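You operate a simulated robot arm through the tools that you are given. There is no shell and no other tool. Be economical: measure what you need, move in short steps, check, and stop when the job is done.

Carry out the task below with a simulated robot arm. There is one attempt and no reset: what you move stays moved.

Task
Put two scoops of starch in the black tray and rake it level.
Fine: nothing is spilt; red scoop and small rake go back. Set down upright: red scoop, small rake.

It is judged by the outcome, as a careful person would: the job done as asked, and still so three seconds after it is handed in. It fails if anything else is knocked over, pushed out of place, dropped, spilled or broken.

Robot
A 7-joint arm with a two-finger parallel gripper, fixed in place. Base frame: the origin is at the foot of the arm, x ahead of it, y to its left, z up; the work surface is at about z = 720. Units: mm, degrees, N and s.
With the tool pointing down near the work surface it reaches from about 160 to 680 mm from the base axis. Its first joint turns from -66.0 to 66.0 degrees. Payload 2.4 kg.
The TCP is the grasp point between the finger pads, 30 mm short of the fingertips. In the tool frame z runs along the fingers and y along their closing line. The gripper opens to 94 mm. The fingers are 28 mm wide and 10 mm thick; the gripper's body (50 by 96 mm) begins 55 mm behind the TCP.
Orientation is that of the tool frame in the base frame, as [roll, pitch, yaw] about the fixed x, y, z axes, in that order (R = Rz(yaw) Ry(pitch) Rx(roll)). With the fingers straight down and closing along the base's y, the tool's x points along the base's -x, its y along +y and its z along -z.

Tools
- The arm moves only by the tool move_arm. Its argument "targets" is a list that holds one entry, the list of rows, each a list of 7 numbers: the turn, a rotation vector about the tool's x, y, z in units of 45 degrees (1.0 is 45 degrees), then the shift along the tool's x, y, z in units of 300 mm (1.0 is 300 mm), then the finger opening in mm, from 0 to 94. In form: [[[ax, ay, az, x, y, z, grip], ...]]. A call has 1 to 20 rows; each row is the pose to reach, as a shift and turn from the pose commanded when the call began, along the tool's axes at that moment. A call with a number of a shift or a turn outside -1 to 1 is refused whole. Rows are played at 5 a second. More than 50 mm and 8.6 degrees between two rows, or a gripper value outside its range, and nothing of the call is played. Where a pose cannot be reached the arm comes as near as it can. A force on the tool above 40 N (or 10 N above the force at the start of the call, whichever is more), or a blocked arm, ends the call early, and 0.2 s more pass. Each finger travels about 153 mm/s and halts on what it meets, pressing with about 43 N; the grip force reading is that of the motor and also rises with nothing between the fingers. The clock runs only during rows and for 0.2 s after the last one: add rows that repeat a pose to give the fingers time. It gives the time, the measured TCP pose, the force on the tool (base axes), the opening and the grip force at its end, in the units of the frame above (readings bear some noise), with the torque about the TCP (base axes, N m) and any sound that the robot's microphone picked up.
- Cameras (640 x 400 px; columns grow to the right, rows downward): "scene" is fixed at [17.8, 454.6, 1459.5]; the picture's right is [-0.92, -0.39, 0.00], its down [-0.17, 0.41, -0.90] and it looks along [0.35, -0.83, -0.44] (base axes); focal length 374 px, centre (320, 200). "wrist" rides on the gripper at [76, 14, -103] in the tool frame; the picture's right is [-0.18, 0.98, 0.00], its down [-0.75, -0.14, -0.64] and it looks along [-0.63, -0.12, 0.77] (tool axes); focal length 243 px, centre (320, 200). There is no depth. A picture from a camera that has moved, and an enlarged one, comes with that camera's place and axes in the base frame and with its lens.
- snapshot(camera): a new picture of that camera. The clock stands still meanwhile.
- zoom(camera, box): a new picture of the part [left, top, right, bottom] of that camera's present view, enlarged. The clock stands still meanwhile.
- finish_job(): hands the job in; it is judged then, once.

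Work in short steps. Places have to be worked out from the pictures, the camera data and where the tool is seen: move nearer, look again, correct. Check each grasp and each placing, and mend what went wrong. You have 120 turns and 68 pictures in all, those below and enlarged ones among them. Open the gripper and draw the arm clear of the work before you hand the job in, unless the task says otherwise; then end with one line.

The tools are called after "Call:" as name(argument=value, ...) on one line, values as JSON. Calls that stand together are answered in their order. move_arm: Moves the arm, as the interface text tells. Its arguments: {"type":"object","properties":{"targets":{"type":"array","items":{"type":"array","items":{"type":"array","items":{"type":"number"}}}}},"required":["targets"]} The other tools are called the same way: snapshot (camera) takes a picture; zoom (camera, box) takes an enlarged picture of a part of a camera's view; finish_job () hands the job in.

At the start:

```text
t: 0.0
tcp_pos: [332.4, -225.5, 1140.7]
tcp_rot: [180.0, 0.1, -180.0]
ft_force: [0.5, -0.4, 0.6]
wrist_torque: [0.01, 0.0, -0.01]
width: 93.8
grip_force: 0.0
```

scene: 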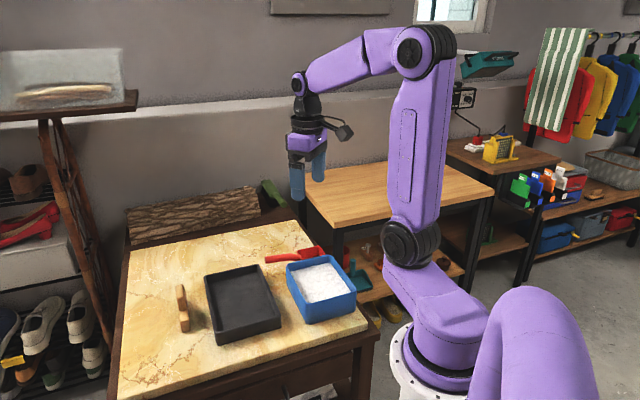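
wrist: 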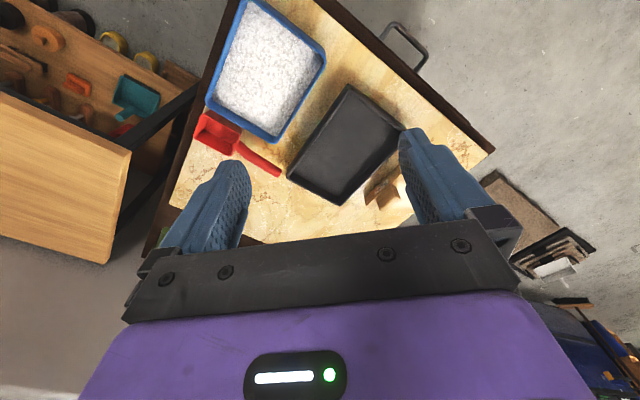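

I start with enlarged views of the table to locate the scoop, tub, tray and rake.

Call:
zoom(camera="scene", box=[110, 200, 390, 375])

Call:
zoom(camera="wrist", box=[150, 0, 510, 225])

```text
2.29 times, centred on (250, 288) of scene
camera zoom: at [17.8, 454.6, 1459.5], right [-0.92, -0.39, 0.0], down [-0.17, 0.41, -0.9], along [0.35, -0.83, -0.44], focal length 856 px, centre (480, 0)
```

zoom: 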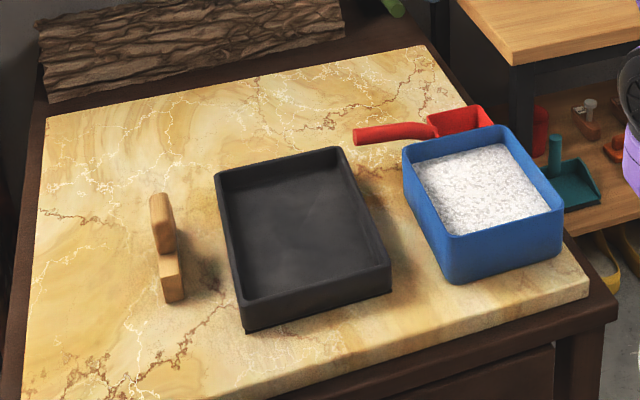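

```text
1.78 times, centred on (330, 112) of wrist
camera zoom: at [254.7, -210.8, 1241.7], right [0.18, 0.98, 0.0], down [0.75, -0.14, 0.64], along [0.63, -0.12, -0.77], focal length 431 px, centre (302, 356)
```

zoom: 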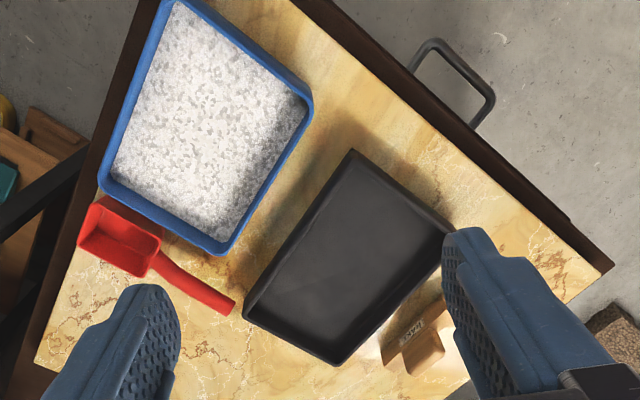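

The items lie on axes at about 45°: tub near (345,-328) with its rim at about z 800, tray near (525,-210) with its rim at about 770. The scoop handle is near (505,-400), and the rake is near (620,-90). I move closer to the scoop and turn the tool to look at it.

Call:
move_arm(targets=[[[0, 0, 0.167, -0.015, -0.047, 0.105, 94], [0, 0, 0.333, -0.031, -0.094, 0.211, 94], [0, 0, 0.5, -0.046, -0.141, 0.317, 94], [0, 0, 0.667, -0.062, -0.189, 0.422, 94], [0, 0, 0.833, -0.078, -0.236, 0.528, 94], [0, 0, 1, -0.093, -0.283, 0.633, 94]]])

Call:
snapshot(camera="wrist")

```text
t: 1.4
tcp_pos: [361.8, -311.9, 951.0]
tcp_rot: [180.0, 0.0, 135.0]
ft_force: [1.1, -0.7, 0.0]
wrist_torque: [0.02, 0.03, 0.01]
width: 94.0
grip_force: 0.1
```

```text
63 pictures are left
camera wrist: at [316.1, -247.0, 1052.0], right [0.83, 0.56, 0.0], down [0.43, -0.63, 0.64], along [0.36, -0.53, -0.77], focal length 243 px, centre (320, 200)
```

wrist: 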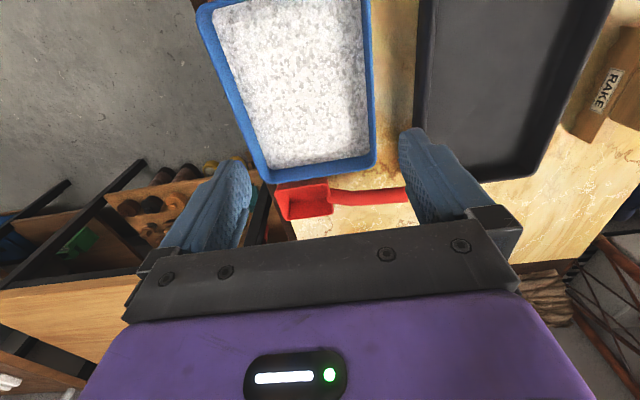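

Yaw behaves as expected. I enlarge the scoop and rake area.

Call:
zoom(camera="wrist", box=[240, 120, 432, 240])

Call:
zoom(camera="wrist", box=[480, 20, 640, 120])

Call:
zoom(camera="scene", box=[230, 230, 370, 330])

Call:
zoom(camera="scene", box=[145, 255, 241, 345])

```text
3.33 times, centred on (336, 180) of wrist
camera zoom: at [316.1, -247.0, 1052.0], right [0.83, 0.56, 0.0], down [0.43, -0.63, 0.64], along [0.36, -0.53, -0.77], focal length 809 px, centre (267, 267)
```

zoom: 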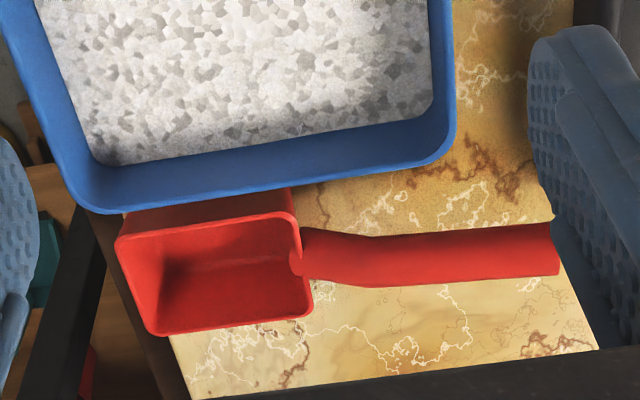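

```text
4.00 times, centred on (560, 70) of wrist
camera zoom: at [316.1, -247.0, 1052.0], right [0.83, 0.56, 0.0], down [0.43, -0.63, 0.64], along [0.36, -0.53, -0.77], focal length 970 px, centre (-640, 720)
```

zoom: 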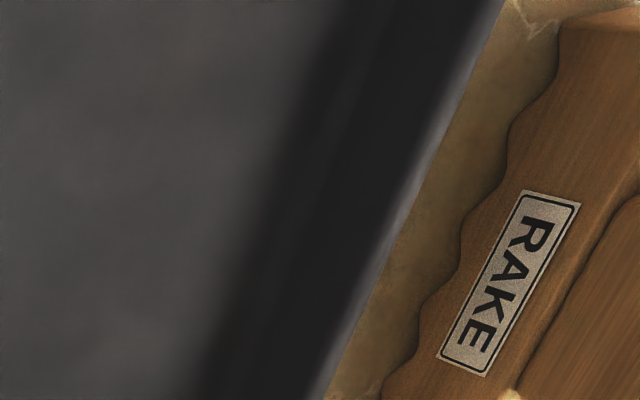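

```text
4.00 times, centred on (300, 280) of scene
camera zoom: at [17.8, 454.6, 1459.5], right [-0.92, -0.39, 0.0], down [-0.17, 0.41, -0.9], along [0.35, -0.82, -0.44], focal length 1497 px, centre (400, -120)
```

zoom: 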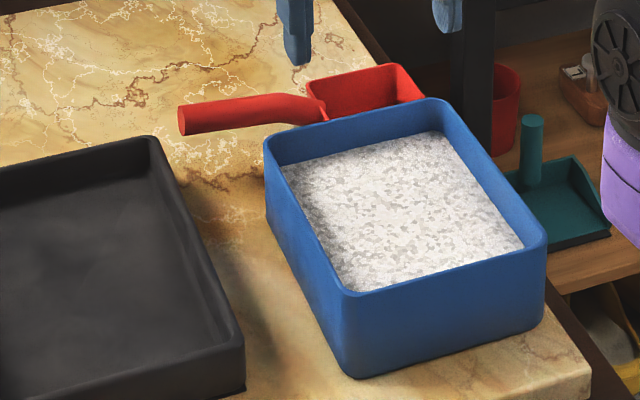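

```text
4.44 times, centred on (193, 300) of scene
camera zoom: at [17.8, 454.6, 1459.5], right [-0.92, -0.39, 0.0], down [-0.17, 0.41, -0.9], along [0.35, -0.82, -0.44], focal length 1664 px, centre (884, -244)
```

zoom: 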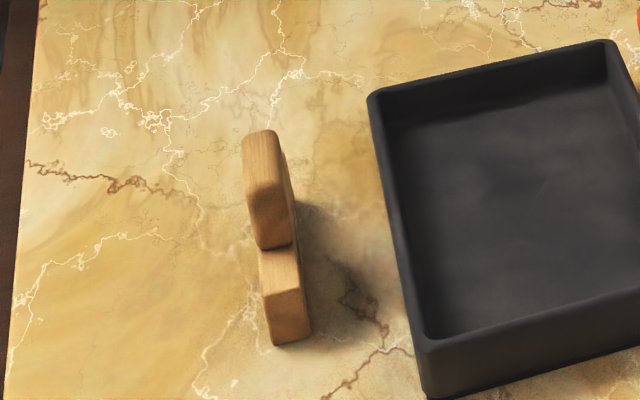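

The scoop is a box-shaped bowl of about 80×64 mm. Its raised handle runs along (0.7,0.7), from about (468,-447) to (546,-358) at z≈770. I turn the tool until the fingers close across the handle and hover above it.

Call:
move_arm(targets=[[[0, 0, 0.167, -0.053, 0.016, 0.012, 94], [0, 0, 0.333, -0.107, 0.031, 0.023, 94], [0, 0, 0.5, -0.16, 0.047, 0.035, 94], [0, 0, 0.667, -0.213, 0.063, 0.047, 94], [0, 0, 0.833, -0.267, 0.078, 0.058, 94], [0, 0, 1, -0.32, 0.094, 0.07, 94]]])

Call:
move_arm(targets=[[[0, 0, 0.167, -0.019, 0.038, 0.022, 94], [0, 0, 0.333, -0.038, 0.076, 0.044, 94], [0, 0, 0.5, -0.057, 0.113, 0.067, 94], [0, 0, 0.667, -0.075, 0.151, 0.089, 94], [0, 0, 0.833, -0.094, 0.189, 0.111, 94], [0, 0, 1, -0.113, 0.227, 0.133, 94]]])

Call:
snapshot(camera="wrist")

Call:
zoom(camera="scene", box=[200, 170, 400, 295])

```text
t: 2.8
tcp_pos: [448.4, -357.9, 929.9]
tcp_rot: [179.9, 0.0, 89.9]
ft_force: [-0.4, -0.3, 0.0]
wrist_torque: [0.0, 0.02, 0.01]
width: 94.2
grip_force: 0.0
```

```text
t: 4.2
tcp_pos: [515.5, -391.6, 888.5]
tcp_rot: [179.9, 0.1, 44.9]
ft_force: [0.2, 0.1, 0.4]
wrist_torque: [0.01, -0.01, -0.02]
width: 94.1
grip_force: 0.1
```

```text
58 pictures are left
camera wrist: at [578.7, -348.2, 990.8], right [0.56, -0.83, 0.0], down [-0.63, -0.43, 0.64], along [-0.53, -0.36, -0.77], focal length 243 px, centre (320, 200)
```

wrist: 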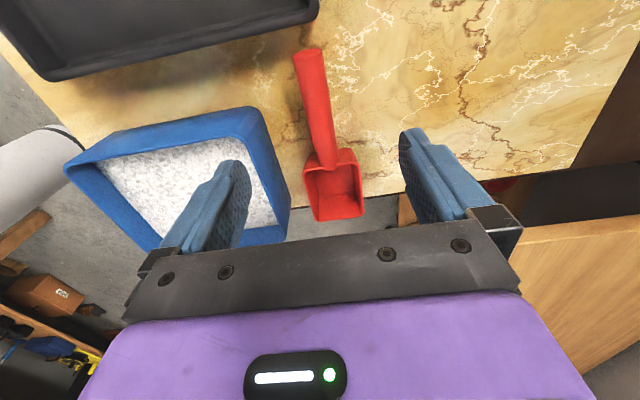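

```text
3.20 times, centred on (300, 232) of scene
camera zoom: at [17.8, 454.6, 1459.5], right [-0.92, -0.39, 0.0], down [-0.17, 0.41, -0.9], along [0.35, -0.83, -0.44], focal length 1198 px, centre (384, 96)
```

zoom: 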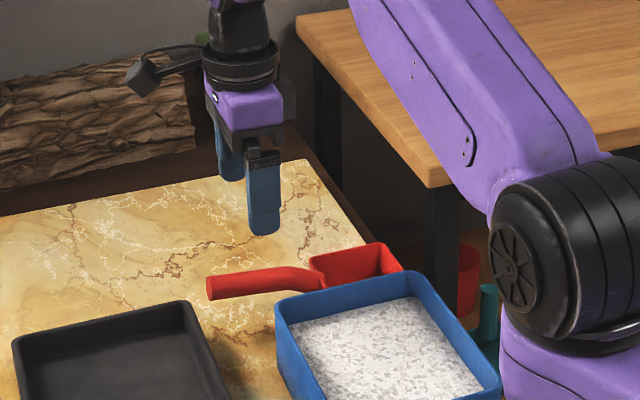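

The estimate of the handle line is consistent (about 3 mm off along tool y). I narrow the opening to 60 mm to stay clear of the tub, then go down over the handle.

Call:
move_arm(targets=[[[0, 0, 0, -0.0, -0.005, 0.05, 70], [0, 0, 0, 0, -0.01, 0.12, 60], [0, 0, 0, 0, -0.01, 0.2, 60], [0, 0, 0, 0, -0.01, 0.28, 60], [0, 0, 0, 0, -0.01, 0.35, 60], [0, 0, 0, 0, -0.01, 0.41, 60]]])

Call:
snapshot(camera="wrist")

Call:
zoom(camera="scene", box=[230, 200, 390, 300])

```text
t: 5.6
tcp_pos: [514.1, -388.6, 767.2]
tcp_rot: [180.0, 0.0, 45.0]
ft_force: [0.2, 0.0, -1.0]
wrist_torque: [0.01, 0.04, 0.0]
width: 59.8
grip_force: 0.0
```

```text
56 pictures are left
camera wrist: at [576.3, -344.4, 867.4], right [0.57, -0.82, 0.0], down [-0.63, -0.43, 0.64], along [-0.53, -0.36, -0.77], focal length 243 px, centre (320, 200)
```

wrist: 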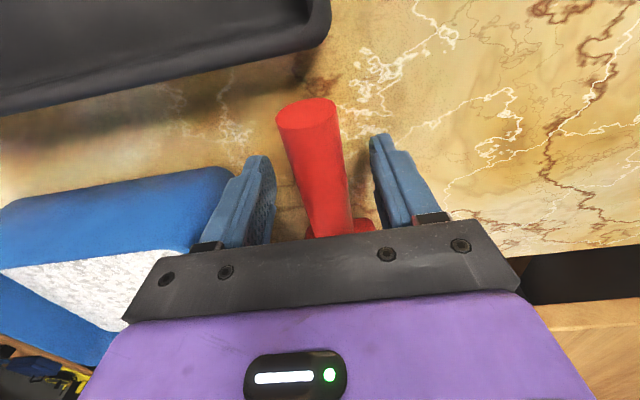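

```text
4.00 times, centred on (310, 250) of scene
camera zoom: at [17.8, 454.6, 1459.5], right [-0.92, -0.39, 0.0], down [-0.17, 0.41, -0.9], along [0.35, -0.82, -0.44], focal length 1497 px, centre (360, 0)
```

zoom: 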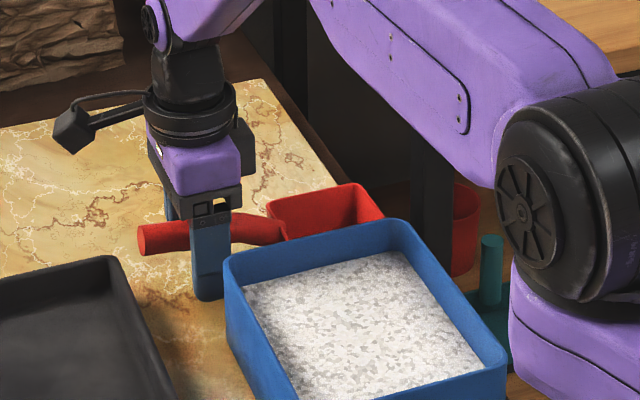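

The handle sits between the fingers, at about TCP height or slightly above. I rise 6 mm and close.

Call:
move_arm(targets=[[[0, 0, 0, 0, 0, -0.02, 60], [0, 0, 0, 0, 0, -0.02, 30], [0, 0, 0, 0, 0, -0.02, 10], [0, 0, 0, 0, 0, -0.02, 10], [0, 0, 0, 0, 0, -0.02, 10]]])

Call:
snapshot(camera="wrist")

```text
t: 6.8
tcp_pos: [514.6, -389.2, 773.2]
tcp_rot: [-180.0, 0.0, 45.2]
ft_force: [0.8, -0.1, 0.1]
wrist_torque: [-0.02, -0.02, 0.04]
width: 27.1
grip_force: 42.5
```

```text
54 pictures are left
camera wrist: at [577.0, -344.7, 873.9], right [0.57, -0.82, 0.0], down [-0.63, -0.43, 0.64], along [-0.53, -0.36, -0.77], focal length 243 px, centre (320, 200)
```

wrist: 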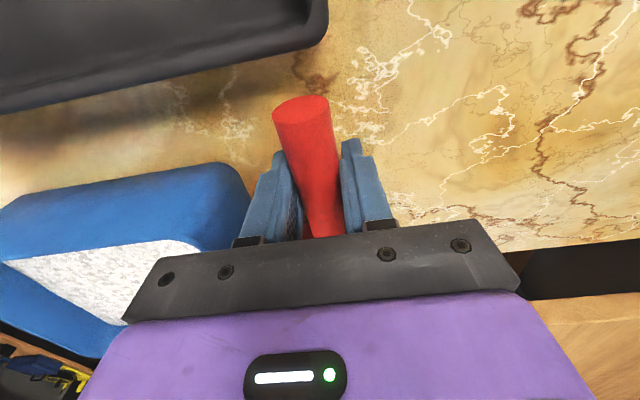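

The handle is gripped at 27 mm. I lift straight up 130 mm and check.

Call:
move_arm(targets=[[[0, 0, 0, 0, 0, -0.03, 10], [0, 0, 0, 0, 0, -0.1, 10], [0, 0, 0, 0, 0, -0.2, 10], [0, 0, 0, 0, 0, -0.32, 10], [0, 0, 0, 0, 0, -0.433, 10]]])

Call:
zoom(camera="scene", box=[200, 130, 400, 255])

Call:
snapshot(camera="wrist")

```text
t: 8.0
tcp_pos: [513.9, -388.0, 905.7]
tcp_rot: [-179.8, 0.0, 45.0]
ft_force: [0.1, -0.3, -0.7]
wrist_torque: [0.04, -0.04, 0.02]
width: 27.3
grip_force: 42.8
```

```text
3.20 times, centred on (300, 192) of scene
camera zoom: at [17.8, 454.5, 1459.5], right [-0.92, -0.39, 0.0], down [-0.17, 0.41, -0.9], along [0.35, -0.82, -0.44], focal length 1198 px, centre (384, 224)
```

zoom: 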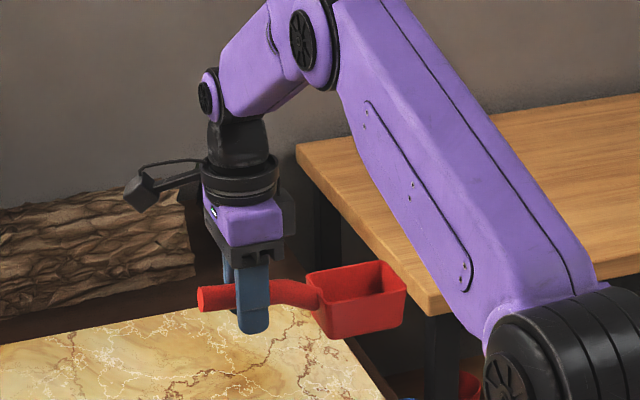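

```text
52 pictures are left
camera wrist: at [576.6, -344.4, 1005.6], right [0.57, -0.82, 0.0], down [-0.63, -0.43, 0.64], along [-0.53, -0.36, -0.77], focal length 243 px, centre (320, 200)
```

wrist: 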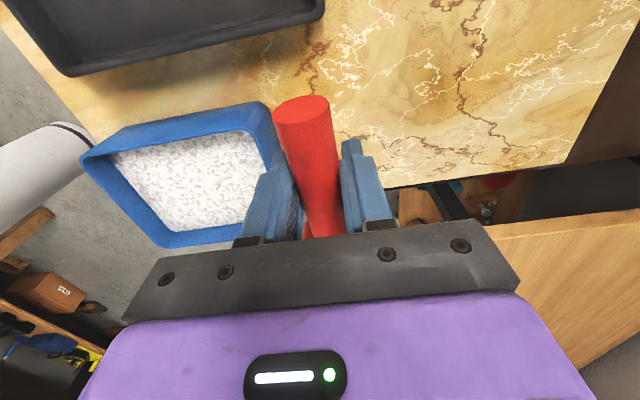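

The scoop is held firmly and level. I turn it so its nose points along the tub's long axis and bring it above the tub's near end.

Call:
move_arm(targets=[[[0, 0, -0.167, -0.022, -0.057, -0.028, 10], [0, 0, -0.333, -0.043, -0.114, -0.056, 10], [0, 0, -0.5, -0.065, -0.171, -0.084, 10], [0, 0, -0.667, -0.087, -0.228, -0.111, 10], [0, 0, -0.833, -0.108, -0.285, -0.139, 10], [0, 0, -1, -0.13, -0.342, -0.167, 10]]])

Call:
move_arm(targets=[[[0, 0, -0.167, 0.023, -0.052, -0.003, 10], [0, 0, -0.333, 0.047, -0.103, -0.006, 10], [0, 0, -0.5, 0.07, -0.155, -0.009, 10], [0, 0, -0.667, 0.093, -0.207, -0.011, 10], [0, 0, -0.833, 0.117, -0.258, -0.014, 10], [0, 0, -1, 0.14, -0.31, -0.017, 10]]])

Call:
snapshot(camera="wrist")

Call:
zoom(camera="scene", box=[220, 180, 412, 330])

```text
t: 9.4
tcp_pos: [412.6, -345.1, 953.0]
tcp_rot: [-180.0, 0.0, 90.2]
ft_force: [-0.4, -0.1, -0.3]
wrist_torque: [0.07, 0.01, 0.02]
width: 27.4
grip_force: 43.2
```

```text
t: 10.8
tcp_pos: [319.5, -303.5, 958.5]
tcp_rot: [180.0, 0.1, 135.1]
ft_force: [0.0, -0.2, -0.9]
wrist_torque: [0.01, 0.05, 0.02]
width: 27.0
grip_force: 43.2
```

```text
51 pictures are left
camera wrist: at [275.4, -239.5, 1059.6], right [0.82, 0.57, 0.0], down [0.43, -0.63, 0.64], along [0.36, -0.53, -0.77], focal length 243 px, centre (320, 200)
```

wrist: 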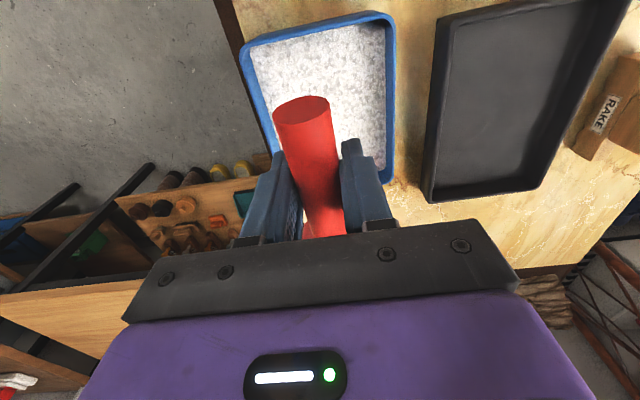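

```text
2.67 times, centred on (316, 255) of scene
camera zoom: at [17.8, 454.5, 1459.5], right [-0.92, -0.39, 0.0], down [-0.17, 0.41, -0.9], along [0.35, -0.82, -0.44], focal length 998 px, centre (331, 53)
```

zoom: 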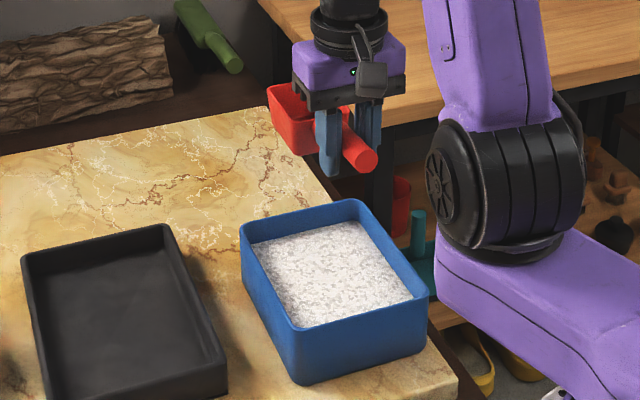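

The tub spans about u 393–573 and v −56 to 85 along its own axes, with the starch at about z 768. I pitch the nose down 45° above the starch first.

Call:
move_arm(targets=[[[0, 0.167, 0, 0, 0.003, 0, 10], [0, 0.333, 0, 0, 0.006, 0, 10], [0, 0.5, 0, 0, 0.01, 0, 10], [0, 0.667, 0, 0, 0.01, 0, 10], [0, 0.833, 0, 0, 0.01, 0, 10], [0, 1, 0, 0, 0.01, 0, 10]]])

Call:
snapshot(camera="scene")

```text
t: 12.2
tcp_pos: [322.7, -300.2, 957.5]
tcp_rot: [-180.0, -45.1, 135.1]
ft_force: [-0.1, 0.0, -0.7]
wrist_torque: [0.02, 0.01, -0.01]
width: 27.2
grip_force: 42.7
```

```text
49 pictures are left
```

scene: 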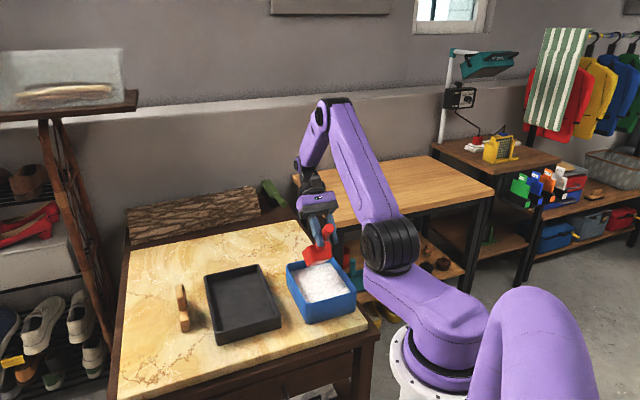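

Pitched correctly. I add 15° more and lower the nose into the starch near the tub's near half.

Call:
move_arm(targets=[[[0, 0.167, 0, -0.04, 0, 0.04, 10], [0, 0.333, 0, -0.08, 0, 0.08, 10], [0, 0.333, 0, -0.12, 0, 0.12, 10], [0, 0.333, 0, -0.15, 0, 0.15, 10], [0, 0.333, 0, -0.17, 0, 0.17, 10]]])

Call:
zoom(camera="scene", box=[250, 180, 410, 330])

Call:
snapshot(camera="wrist")

```text
t: 13.4
tcp_pos: [322.6, -300.1, 886.6]
tcp_rot: [180.0, -59.9, 135.0]
ft_force: [0.3, 0.4, -0.5]
wrist_torque: [0.03, 0.02, 0.03]
width: 27.3
grip_force: 42.6
```

```text
2.67 times, centred on (330, 255) of scene
camera zoom: at [17.8, 454.5, 1459.5], right [-0.92, -0.39, 0.0], down [-0.17, 0.41, -0.9], along [0.35, -0.82, -0.44], focal length 998 px, centre (293, 53)
```

zoom: 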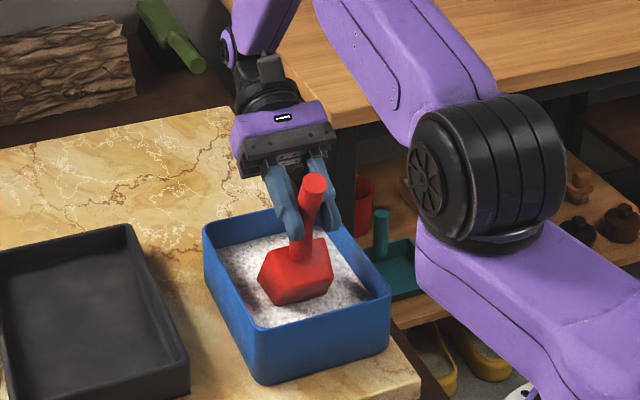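

```text
47 pictures are left
camera wrist: at [367.5, -326.3, 1001.2], right [0.76, 0.63, -0.16], down [0.56, -0.76, -0.33], along [-0.33, 0.16, -0.93], focal length 243 px, centre (320, 200)
```

wrist: 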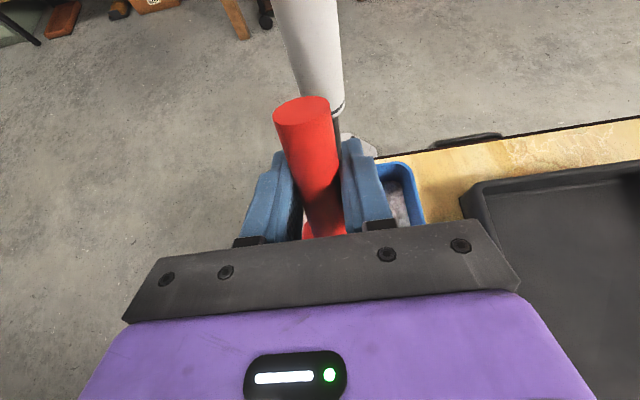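

The nose has just entered the starch, about 20 mm deep. I sweep forward at depth and curl the scoop up to about 15° while rising.

Call:
move_arm(targets=[[[0, 0, 0, -0.023, 0, 0.013, 10], [0, 0, 0, -0.054, 0, 0, 10], [0, 0, 0, -0.083, 0, -0.037, 10], [0, 0, 0, -0.106, 0, -0.077, 10], [0, 0, 0, -0.13, 0, -0.118, 10], [0, -0.167, 0, -0.116, 0, -0.083, 10], [0, -0.333, 0, -0.114, 0, -0.044, 10], [0, -0.5, 0, -0.103, 0, 0, 10], [0, -0.667, 0, -0.086, 0, 0.028, 10], [0, -0.833, 0, -0.054, 0, 0.043, 10], [0, -1, 0, -0.005, 0, 0.036, 10]]])

Call:
zoom(camera="scene", box=[250, 180, 410, 330])

```text
t: 15.8
tcp_pos: [316.5, -294.6, 878.4]
tcp_rot: [180.0, -15.0, 135.1]
ft_force: [-0.9, 0.3, -2.3]
wrist_torque: [0.05, 0.06, -0.04]
width: 27.2
grip_force: 42.4
```

```text
2.67 times, centred on (330, 255) of scene
camera zoom: at [17.8, 454.5, 1459.5], right [-0.92, -0.39, 0.0], down [-0.17, 0.41, -0.9], along [0.35, -0.82, -0.44], focal length 998 px, centre (293, 53)
```

zoom: 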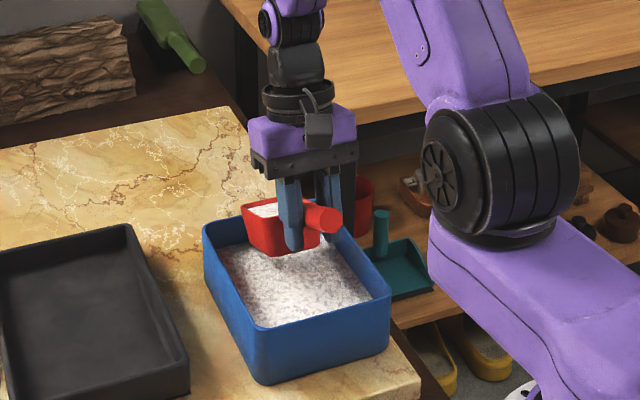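

The scoop holds starch, and the force shows about 2 N of weight. I level it and raise it over the tub, then check the fill.

Call:
move_arm(targets=[[[0, -0.1, 0, 0.009, 0, -0.032, 10], [0, -0.2, 0, 0.017, 0, -0.065, 10], [0, -0.3, 0, 0.03, 0, -0.11, 10], [0, -0.333, 0, 0.045, 0, -0.17, 10], [0, -0.333, 0, 0.06, 0, -0.225, 10], [0, -0.333, 0, 0.069, 0, -0.258, 10]]])

Call:
zoom(camera="scene", box=[250, 165, 410, 330])

Call:
snapshot(camera="wrist")

```text
t: 17.2
tcp_pos: [315.8, -293.9, 958.6]
tcp_rot: [180.0, 0.0, 135.0]
ft_force: [-0.4, -0.1, -0.7]
wrist_torque: [0.09, 0.08, -0.02]
width: 27.4
grip_force: 42.9
```

```text
2.42 times, centred on (330, 248) of scene
camera zoom: at [17.8, 454.5, 1459.5], right [-0.92, -0.39, 0.0], down [-0.17, 0.41, -0.9], along [0.35, -0.82, -0.44], focal length 907 px, centre (296, 85)
```

zoom: 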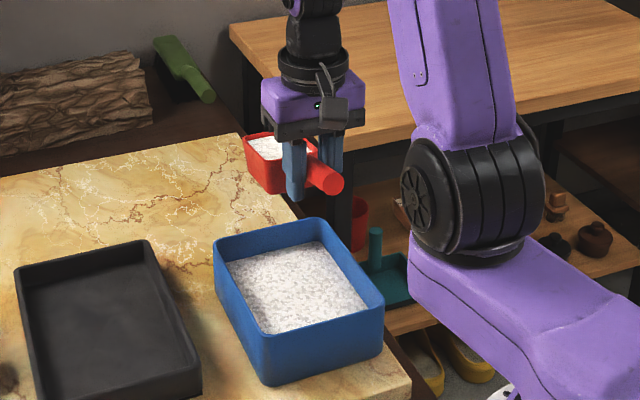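

```text
44 pictures are left
camera wrist: at [271.4, -230.9, 1059.9], right [0.82, 0.57, 0.0], down [0.43, -0.63, 0.64], along [0.36, -0.53, -0.77], focal length 243 px, centre (320, 200)
```

wrist: 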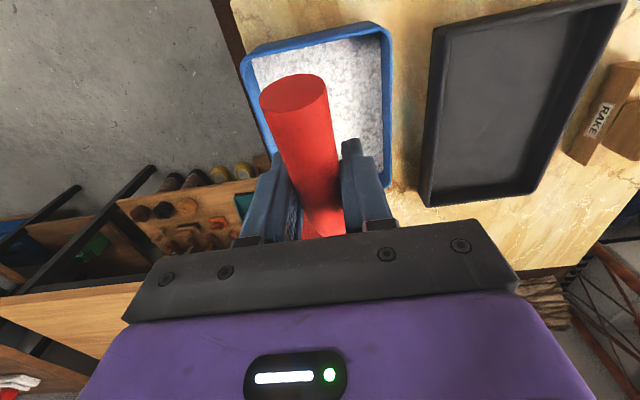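

The handle end looks nearer the camera than before, so the scoop may have pitched in the grip. I check the bowl close up.

Call:
zoom(camera="scene", box=[300, 195, 364, 235])

```text
10.00 times, centred on (332, 215) of scene
camera zoom: at [17.8, 454.5, 1459.5], right [-0.92, -0.39, 0.0], down [-0.17, 0.41, -0.9], along [0.35, -0.82, -0.44], focal length 3743 px, centre (200, 50)
```

zoom: 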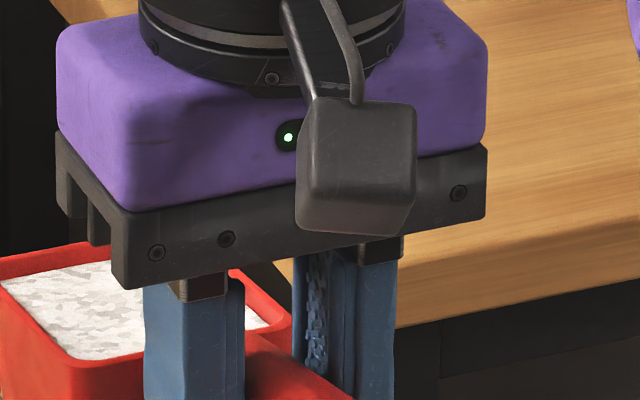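

The bowl is full to the rim and near level. It has slid back about 10 mm and tipped a few degrees in the grip, which is acceptable. I carry it gently toward the tray while turning the nose to point across the tray.

Call:
move_arm(targets=[[[0, 0, 0.1, -0.02, 0.05, 0, 10], [0, 0, 0.22, -0.044, 0.11, 0, 10], [0, 0, 0.35, -0.07, 0.175, 0, 10], [0, 0, 0.48, -0.096, 0.24, 0, 10], [0, 0, 0.62, -0.124, 0.31, 0, 10], [0, 0, 0.76, -0.152, 0.38, 0, 10], [0, 0, 0.9, -0.18, 0.45, 0, 10], [0, 0, 1, -0.2, 0.5, 0, 10]]])

Call:
move_arm(targets=[[[0, 0, 0.1, 0.027, 0.05, 0.013, 10], [0, 0, 0.22, 0.06, 0.111, 0.028, 10], [0, 0, 0.35, 0.095, 0.176, 0.044, 10], [0, 0, 0.48, 0.131, 0.241, 0.061, 10], [0, 0, 0.62, 0.169, 0.312, 0.079, 10], [0, 0, 0.76, 0.207, 0.382, 0.097, 10], [0, 0, 0.9, 0.245, 0.453, 0.114, 10], [0, 0, 1, 0.272, 0.503, 0.127, 10]]])

Call:
snapshot(camera="wrist")

Call:
zoom(camera="scene", box=[130, 150, 350, 345])

```text
t: 19.0
tcp_pos: [464.1, -231.5, 960.0]
tcp_rot: [-179.9, 0.1, 89.9]
ft_force: [0.3, -0.6, -2.7]
wrist_torque: [0.09, 0.02, 0.01]
width: 27.4
grip_force: 42.6
```

```text
t: 20.8
tcp_pos: [615.1, -147.5, 920.8]
tcp_rot: [-179.9, 0.0, 45.0]
ft_force: [0.4, -0.4, -1.5]
wrist_torque: [0.09, -0.13, -0.03]
width: 27.2
grip_force: 42.4
```

```text
42 pictures are left
camera wrist: at [678.3, -104.9, 1021.7], right [0.56, -0.83, 0.0], down [-0.63, -0.43, 0.64], along [-0.53, -0.36, -0.77], focal length 243 px, centre (320, 200)
```

wrist: 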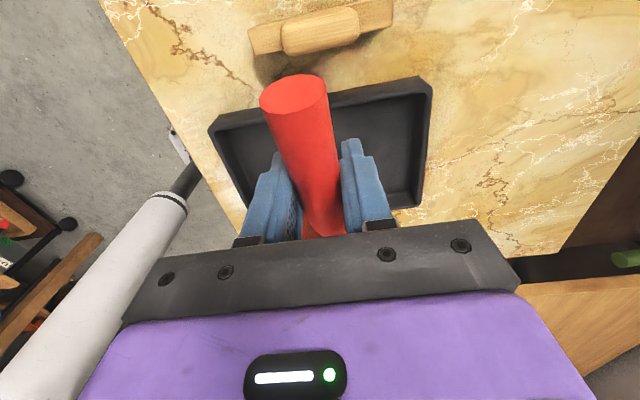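

```text
2.05 times, centred on (240, 248) of scene
camera zoom: at [17.8, 454.5, 1459.5], right [-0.92, -0.39, 0.0], down [-0.17, 0.41, -0.9], along [0.35, -0.83, -0.44], focal length 768 px, centre (484, 103)
```

zoom: 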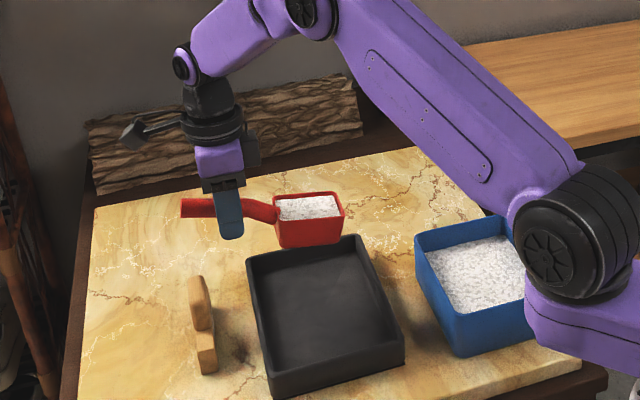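

The full scoop is over the tray side, level and with nothing spilt. The tray spans about u 408–640 and v 148–312. I tip the nose down in stages so the starch falls mid-tray.

Call:
move_arm(targets=[[[0, 0.11, 0, -0.015, 0, 0.01, 10], [0, 0.22, 0, -0.03, 0, 0.02, 10], [0, 0.33, 0, -0.045, 0, 0.03, 10], [0, 0.44, 0, -0.06, 0, 0.04, 10], [0, 0.55, 0, -0.075, 0, 0.05, 10], [0, 0.66, 0, -0.09, 0, 0.06, 10], [0, 0.77, 0, -0.105, 0, 0.07, 10], [0, 0.88, 0, -0.12, 0, 0.08, 10], [0, 1, 0, -0.133, 0, 0.083, 10]]])

Call:
zoom(camera="scene", box=[130, 150, 350, 345])

```text
t: 22.8
tcp_pos: [587.3, -178.5, 896.0]
tcp_rot: [180.0, -45.1, 45.0]
ft_force: [-0.5, 0.0, -0.9]
wrist_torque: [0.03, -0.02, -0.02]
width: 27.3
grip_force: 43.4
```

```text
2.05 times, centred on (240, 248) of scene
camera zoom: at [17.8, 454.5, 1459.5], right [-0.92, -0.39, 0.0], down [-0.17, 0.41, -0.9], along [0.35, -0.82, -0.44], focal length 768 px, centre (484, 103)
```

zoom: 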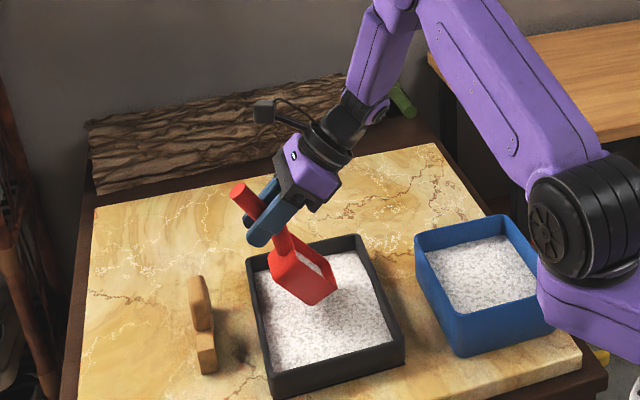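

It pours cleanly and spreads in the tray. I continue to about 85° to empty the bowl.

Call:
move_arm(targets=[[[0, 0.15, 0, -0.035, 0, -0.03, 10], [0, 0.3, 0, -0.07, 0, -0.062, 10], [0, 0.45, 0, -0.105, 0, -0.094, 10], [0, 0.6, 0, -0.14, 0, -0.125, 10], [0, 0.75, 0, -0.175, 0, -0.157, 10], [0, 0.9, 0, -0.2, 0, -0.18, 10], [0, 0.9, 0, -0.2, 0, -0.18, 10], [0, 0.9, 0, -0.2, 0, -0.18, 10]]])

Call:
zoom(camera="scene", box=[130, 150, 350, 345])

```text
t: 24.6
tcp_pos: [531.7, -233.0, 893.7]
tcp_rot: [179.7, -85.5, 45.4]
ft_force: [-0.4, 0.0, -1.2]
wrist_torque: [0.02, 0.0, 0.04]
width: 27.1
grip_force: 43.1
```

```text
2.05 times, centred on (240, 248) of scene
camera zoom: at [17.8, 454.5, 1459.5], right [-0.92, -0.39, 0.0], down [-0.17, 0.41, -0.9], along [0.35, -0.83, -0.44], focal length 768 px, centre (484, 103)
```

zoom: 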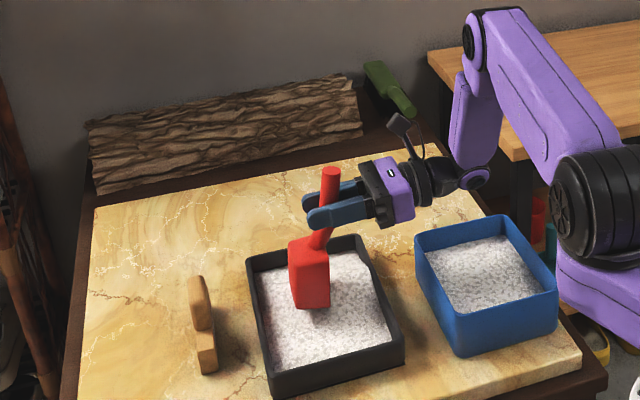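

The bowl is empty. I raise it and rotate back to level for the second scoop.

Call:
move_arm(targets=[[[0, 0, 0, 0.06, 0, 0, 10], [0, -0.15, 0, 0.13, 0, 0, 10], [0, -0.3, 0, 0.2, 0, 0, 10], [0, -0.45, 0, 0.2, 0, 0, 10], [0, -0.6, 0, 0.2, 0, 0, 10], [0, -0.75, 0, 0.2, 0, 0, 10], [0, -0.9, 0, 0.2, 0, 0, 10]]])

Call:
move_arm(targets=[[[0, -0.15, 0, 0, 0, 0, 10], [0, -0.33, 0, 0, 0, 0, 10], [0, -0.5, 0, 0, 0, 0, 10], [0, -0.67, 0, 0, 0, 0, 10], [0, -0.83, 0, 0, 0, 0, 10], [0, -1, 0, 0, 0, 0, 10]]])

Call:
snapshot(camera="wrist")

Call:
zoom(camera="scene", box=[190, 165, 370, 345])

```text
t: 26.2
tcp_pos: [534.3, -230.2, 951.5]
tcp_rot: [-180.0, -44.9, 45.1]
ft_force: [0.2, -0.3, -1.0]
wrist_torque: [0.0, 0.01, -0.01]
width: 27.4
grip_force: 43.1
```

```text
t: 27.6
tcp_pos: [534.1, -230.9, 950.9]
tcp_rot: [179.7, 0.1, 45.1]
ft_force: [-0.4, -0.3, -0.9]
wrist_torque: [0.03, -0.05, 0.0]
width: 27.3
grip_force: 42.7
```

```text
38 pictures are left
camera wrist: at [596.9, -186.9, 1052.8], right [0.57, -0.82, 0.0], down [-0.63, -0.43, 0.64], along [-0.53, -0.36, -0.77], focal length 243 px, centre (320, 200)
```

wrist: 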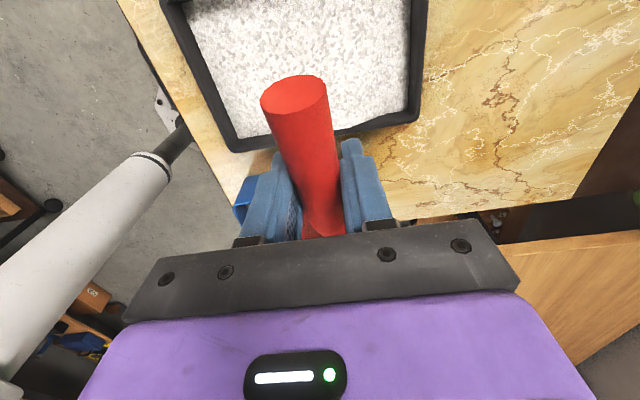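

```text
2.22 times, centred on (280, 255) of scene
camera zoom: at [17.8, 454.5, 1459.5], right [-0.92, -0.39, 0.0], down [-0.17, 0.41, -0.9], along [0.35, -0.83, -0.44], focal length 832 px, centre (409, 78)
```

zoom: 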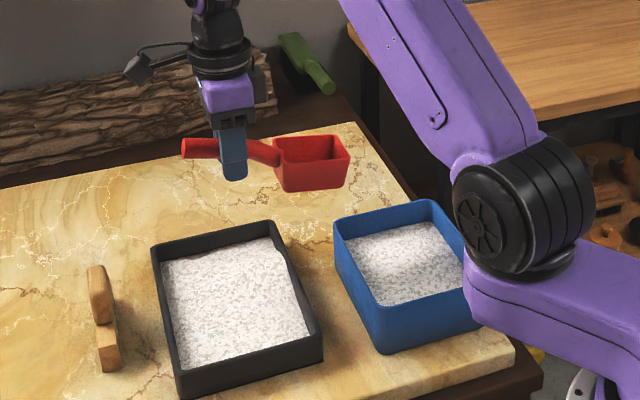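

The bowl is empty and there are no spills. I move back over the tub with the nose along its long axis.

Call:
move_arm(targets=[[[0, 0, -0.167, -0.055, -0.028, 0, 10], [0, 0, -0.333, -0.109, -0.056, 0, 10], [0, 0, -0.5, -0.164, -0.084, 0, 10], [0, 0, -0.667, -0.218, -0.111, 0, 10], [0, 0, -0.833, -0.273, -0.139, 0, 10], [0, 0, -1, -0.327, -0.167, 0, 10]]])

Call:
move_arm(targets=[[[0, 0, -0.167, -0.019, -0.058, 0, 10], [0, 0, -0.333, -0.038, -0.116, 0, 10], [0, 0, -0.5, -0.057, -0.175, 0, 10], [0, 0, -0.667, -0.075, -0.233, 0, 10], [0, 0, -0.833, -0.094, -0.291, 0, 10], [0, 0, -1, -0.113, -0.349, 0, 10]]])

Call:
move_arm(targets=[[[0, 0.167, 0, 0, 0, 0, 10], [0, 0.333, 0, 0, 0, 0, 10], [0, 0.5, 0, 0, 0, 0, 10], [0, 0.667, 0, 0, 0, 0, 10], [0, 0.833, 0, 0, 0, 0, 10], [0, 1, 0, 0, 0, 0, 10]]])

Call:
zoom(camera="scene", box=[250, 165, 410, 330])

```text
t: 29.0
tcp_pos: [427.8, -266.5, 952.2]
tcp_rot: [180.0, -0.1, 90.1]
ft_force: [0.3, -0.2, 0.2]
wrist_torque: [0.05, -0.01, -0.03]
width: 26.8
grip_force: 43.1
```

```text
t: 30.4
tcp_pos: [325.2, -298.6, 953.3]
tcp_rot: [-180.0, 0.0, 135.1]
ft_force: [0.6, -1.0, -1.0]
wrist_torque: [0.02, 0.03, -0.02]
width: 27.2
grip_force: 43.2
```

```text
t: 31.8
tcp_pos: [325.1, -298.6, 950.3]
tcp_rot: [-180.0, -45.1, 135.0]
ft_force: [0.1, -0.3, -0.9]
wrist_torque: [-0.01, 0.01, 0.04]
width: 27.2
grip_force: 43.1
```

```text
2.42 times, centred on (330, 248) of scene
camera zoom: at [17.8, 454.5, 1459.5], right [-0.92, -0.39, 0.0], down [-0.17, 0.41, -0.9], along [0.35, -0.82, -0.44], focal length 907 px, centre (296, 85)
```

zoom: 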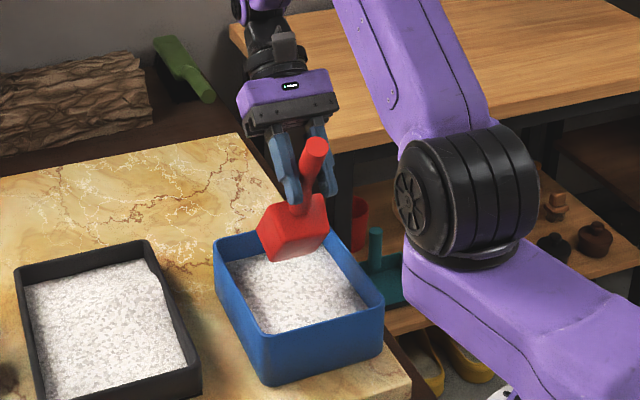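

Positioned over the tub. I add 10° of pitch and lower the nose into the starch.

Call:
move_arm(targets=[[[0, 0.111, 0, -0.045, 0, 0.045, 10], [0, 0.222, 0, -0.09, 0, 0.09, 10], [0, 0.222, 0, -0.13, 0, 0.13, 10], [0, 0.222, 0, -0.155, 0, 0.155, 10], [0, 0.222, 0, -0.172, 0, 0.172, 10]]])

Call:
move_arm(targets=[[[0, 0, 0, -0.027, 0, 0.019, 10], [0, 0, 0, -0.058, 0, 0.004, 10], [0, 0, 0, -0.088, 0, -0.032, 10], [0, 0, 0, -0.114, 0, -0.07, 10], [0, 0, 0, -0.141, 0, -0.109, 10], [0, -0.167, 0, -0.13, 0, -0.087, 10], [0, -0.333, 0, -0.121, 0, -0.06, 10], [0, -0.5, 0, -0.104, 0, -0.032, 10], [0, -0.667, 0, -0.08, 0, -0.009, 10], [0, -0.833, 0, -0.039, 0, -0.006, 10], [0, -1, 0, 0.01, 0, -0.011, 10]]])

Call:
zoom(camera="scene", box=[250, 165, 410, 330])

```text
t: 33.0
tcp_pos: [325.1, -298.9, 879.2]
tcp_rot: [-179.9, -55.0, 135.0]
ft_force: [-0.3, -0.1, -1.3]
wrist_torque: [0.03, 0.04, 0.0]
width: 27.3
grip_force: 43.3
```

```text
t: 35.4
tcp_pos: [324.1, -299.3, 884.2]
tcp_rot: [180.0, -9.9, 135.0]
ft_force: [0.8, -0.4, -1.9]
wrist_torque: [0.03, 0.04, -0.01]
width: 27.3
grip_force: 42.8
```

```text
2.42 times, centred on (330, 248) of scene
camera zoom: at [17.8, 454.5, 1459.5], right [-0.92, -0.39, 0.0], down [-0.17, 0.41, -0.9], along [0.35, -0.82, -0.44], focal length 907 px, centre (296, 85)
```

zoom: 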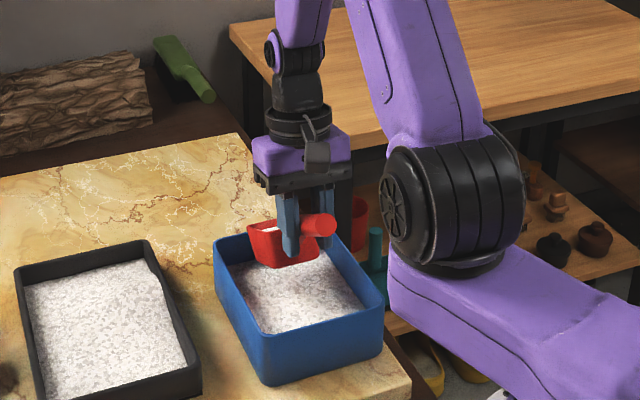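

Starch is visible in the bowl again. I raise and level it, with slight nose-up to offset the slip, and check the fill.

Call:
move_arm(targets=[[[0, -0.1, 0, 0.006, 0, -0.032, 10], [0, -0.2, 0, 0.012, 0, -0.065, 10], [0, -0.3, 0, 0.02, 0, -0.11, 10], [0, -0.333, 0, 0.03, 0, -0.17, 10], [0, -0.333, 0, 0.038, 0, -0.22, 10], [0, -0.333, 0, 0.043, 0, -0.246, 10]]])

Call:
zoom(camera="scene", box=[270, 190, 366, 250])

Call:
snapshot(camera="wrist")

```text
t: 36.8
tcp_pos: [325.4, -301.0, 958.0]
tcp_rot: [-179.9, 5.1, 135.0]
ft_force: [0.1, 0.0, -1.1]
wrist_torque: [0.05, 0.04, 0.01]
width: 27.3
grip_force: 42.4
```

```text
6.67 times, centred on (318, 220) of scene
camera zoom: at [17.8, 454.5, 1459.5], right [-0.92, -0.39, 0.0], down [-0.17, 0.41, -0.9], along [0.35, -0.82, -0.44], focal length 2495 px, centre (333, 67)
```

zoom: 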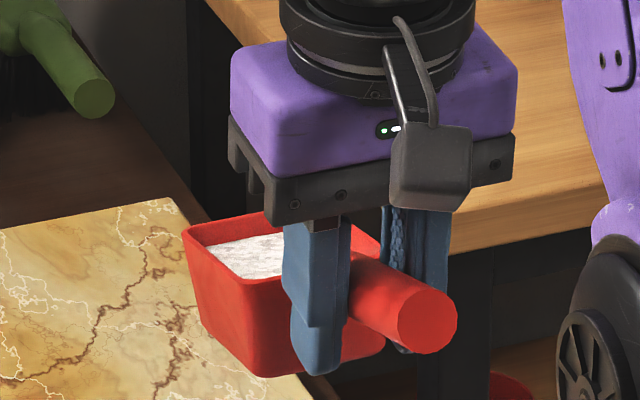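

```text
33 pictures are left
camera wrist: at [273.7, -230.3, 1052.4], right [0.82, 0.57, 0.02], down [0.39, -0.59, 0.71], along [0.41, -0.58, -0.71], focal length 243 px, centre (320, 200)
```

wrist: 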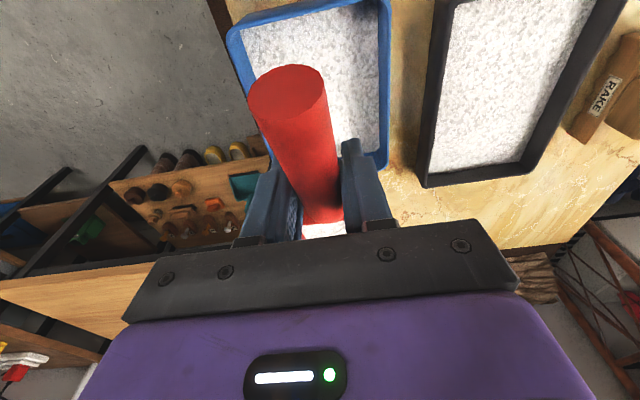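

The second scoop is taken. The fill is about 10 mm below the rim and the bowl is steady. I carry it to the tray as before, yawing about the vertical.

Call:
move_arm(targets=[[[0.009, 0, 0.1, -0.02, 0.05, 0.002, 10], [0.019, 0, 0.22, -0.044, 0.11, 0.004, 10], [0.03, 0, 0.35, -0.07, 0.175, 0.006, 10], [0.042, 0, 0.48, -0.096, 0.24, 0.008, 10], [0.054, 0, 0.62, -0.124, 0.31, 0.011, 10], [0.066, 0, 0.76, -0.152, 0.38, 0.013, 10], [0.078, 0, 0.9, -0.18, 0.45, 0.015, 10], [0.087, 0, 0.996, -0.199, 0.5, 0.017, 10]]])

Call:
move_arm(targets=[[[0.009, 0, 0.1, 0.041, 0.039, 0.007, 10], [0.019, 0, 0.22, 0.09, 0.086, 0.016, 10], [0.03, 0, 0.35, 0.144, 0.136, 0.026, 10], [0.042, 0, 0.48, 0.197, 0.187, 0.036, 10], [0.054, 0, 0.62, 0.255, 0.241, 0.046, 10], [0.066, 0, 0.76, 0.312, 0.296, 0.057, 10], [0.078, 0, 0.9, 0.37, 0.35, 0.067, 10], [0.087, 0, 0.996, 0.411, 0.389, 0.075, 10]]])

Call:
zoom(camera="scene", box=[130, 150, 350, 345])

```text
t: 38.6
tcp_pos: [473.0, -236.4, 959.4]
tcp_rot: [179.9, 4.9, 90.1]
ft_force: [-0.2, -0.1, -2.0]
wrist_torque: [0.11, 0.01, -0.02]
width: 27.3
grip_force: 43.8
```

```text
t: 40.4
tcp_pos: [588.9, -113.7, 924.1]
tcp_rot: [180.0, 5.0, 45.1]
ft_force: [-0.4, 0.5, -2.3]
wrist_torque: [0.03, -0.09, -0.01]
width: 27.5
grip_force: 43.1
```

```text
2.05 times, centred on (240, 248) of scene
camera zoom: at [17.8, 454.5, 1459.5], right [-0.92, -0.39, 0.0], down [-0.17, 0.41, -0.9], along [0.35, -0.83, -0.44], focal length 768 px, centre (484, 103)
```

zoom: 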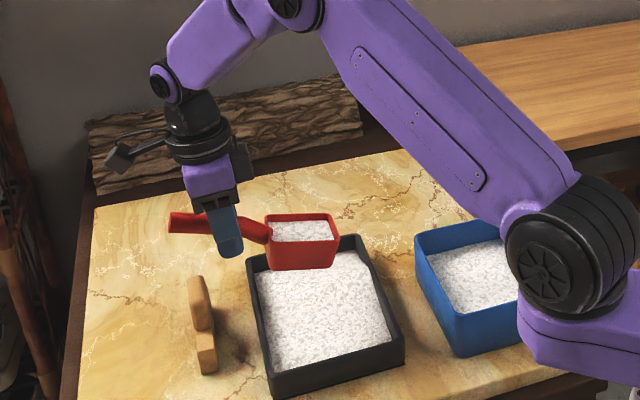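

Level and unspilt over the tray. I pour mid-tray in stages, toward its nearer half.

Call:
move_arm(targets=[[[0, 0.11, 0, -0.016, 0, 0.012, 10], [0, 0.22, 0, -0.032, 0, 0.025, 10], [0, 0.33, 0, -0.048, 0, 0.037, 10], [0, 0.44, 0, -0.063, 0, 0.05, 10], [0, 0.55, 0, -0.079, 0, 0.062, 10], [0, 0.66, 0, -0.095, 0, 0.075, 10], [0, 0.77, 0, -0.111, 0, 0.087, 10], [0, 0.88, 0, -0.127, 0, 0.1, 10], [0, 1, 0, -0.144, 0, 0.113, 10]]])

Call:
move_arm(targets=[[[0, 0.13, 0, -0.028, 0, -0.024, 10], [0, 0.26, 0, -0.056, 0, -0.047, 10], [0, 0.4, 0, -0.087, 0, -0.073, 10], [0, 0.55, 0, -0.119, 0, -0.1, 10], [0, 0.7, 0, -0.152, 0, -0.127, 10], [0, 0.85, 0, -0.184, 0, -0.155, 10], [0, 1, 0, -0.217, 0, -0.182, 10], [0, 1, 0, -0.217, 0, -0.182, 10]]])

Call:
zoom(camera="scene", box=[130, 150, 350, 345])

```text
t: 42.4
tcp_pos: [557.4, -147.5, 895.4]
tcp_rot: [179.9, -40.0, 45.0]
ft_force: [0.0, 0.5, -0.7]
wrist_torque: [-0.01, -0.03, 0.04]
width: 27.1
grip_force: 42.8
```

```text
t: 44.2
tcp_pos: [499.4, -206.0, 896.4]
tcp_rot: [179.5, -85.1, 45.4]
ft_force: [1.3, -0.6, -1.7]
wrist_torque: [-0.02, 0.04, 0.03]
width: 27.3
grip_force: 43.0
```

```text
2.05 times, centred on (240, 248) of scene
camera zoom: at [17.8, 454.5, 1459.5], right [-0.92, -0.39, 0.0], down [-0.17, 0.41, -0.9], along [0.35, -0.83, -0.44], focal length 768 px, centre (484, 103)
```

zoom: 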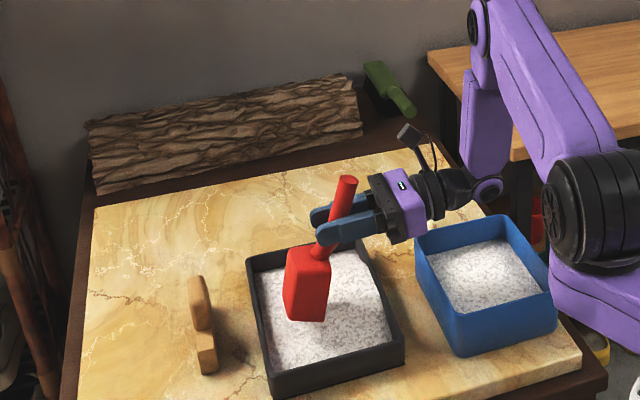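

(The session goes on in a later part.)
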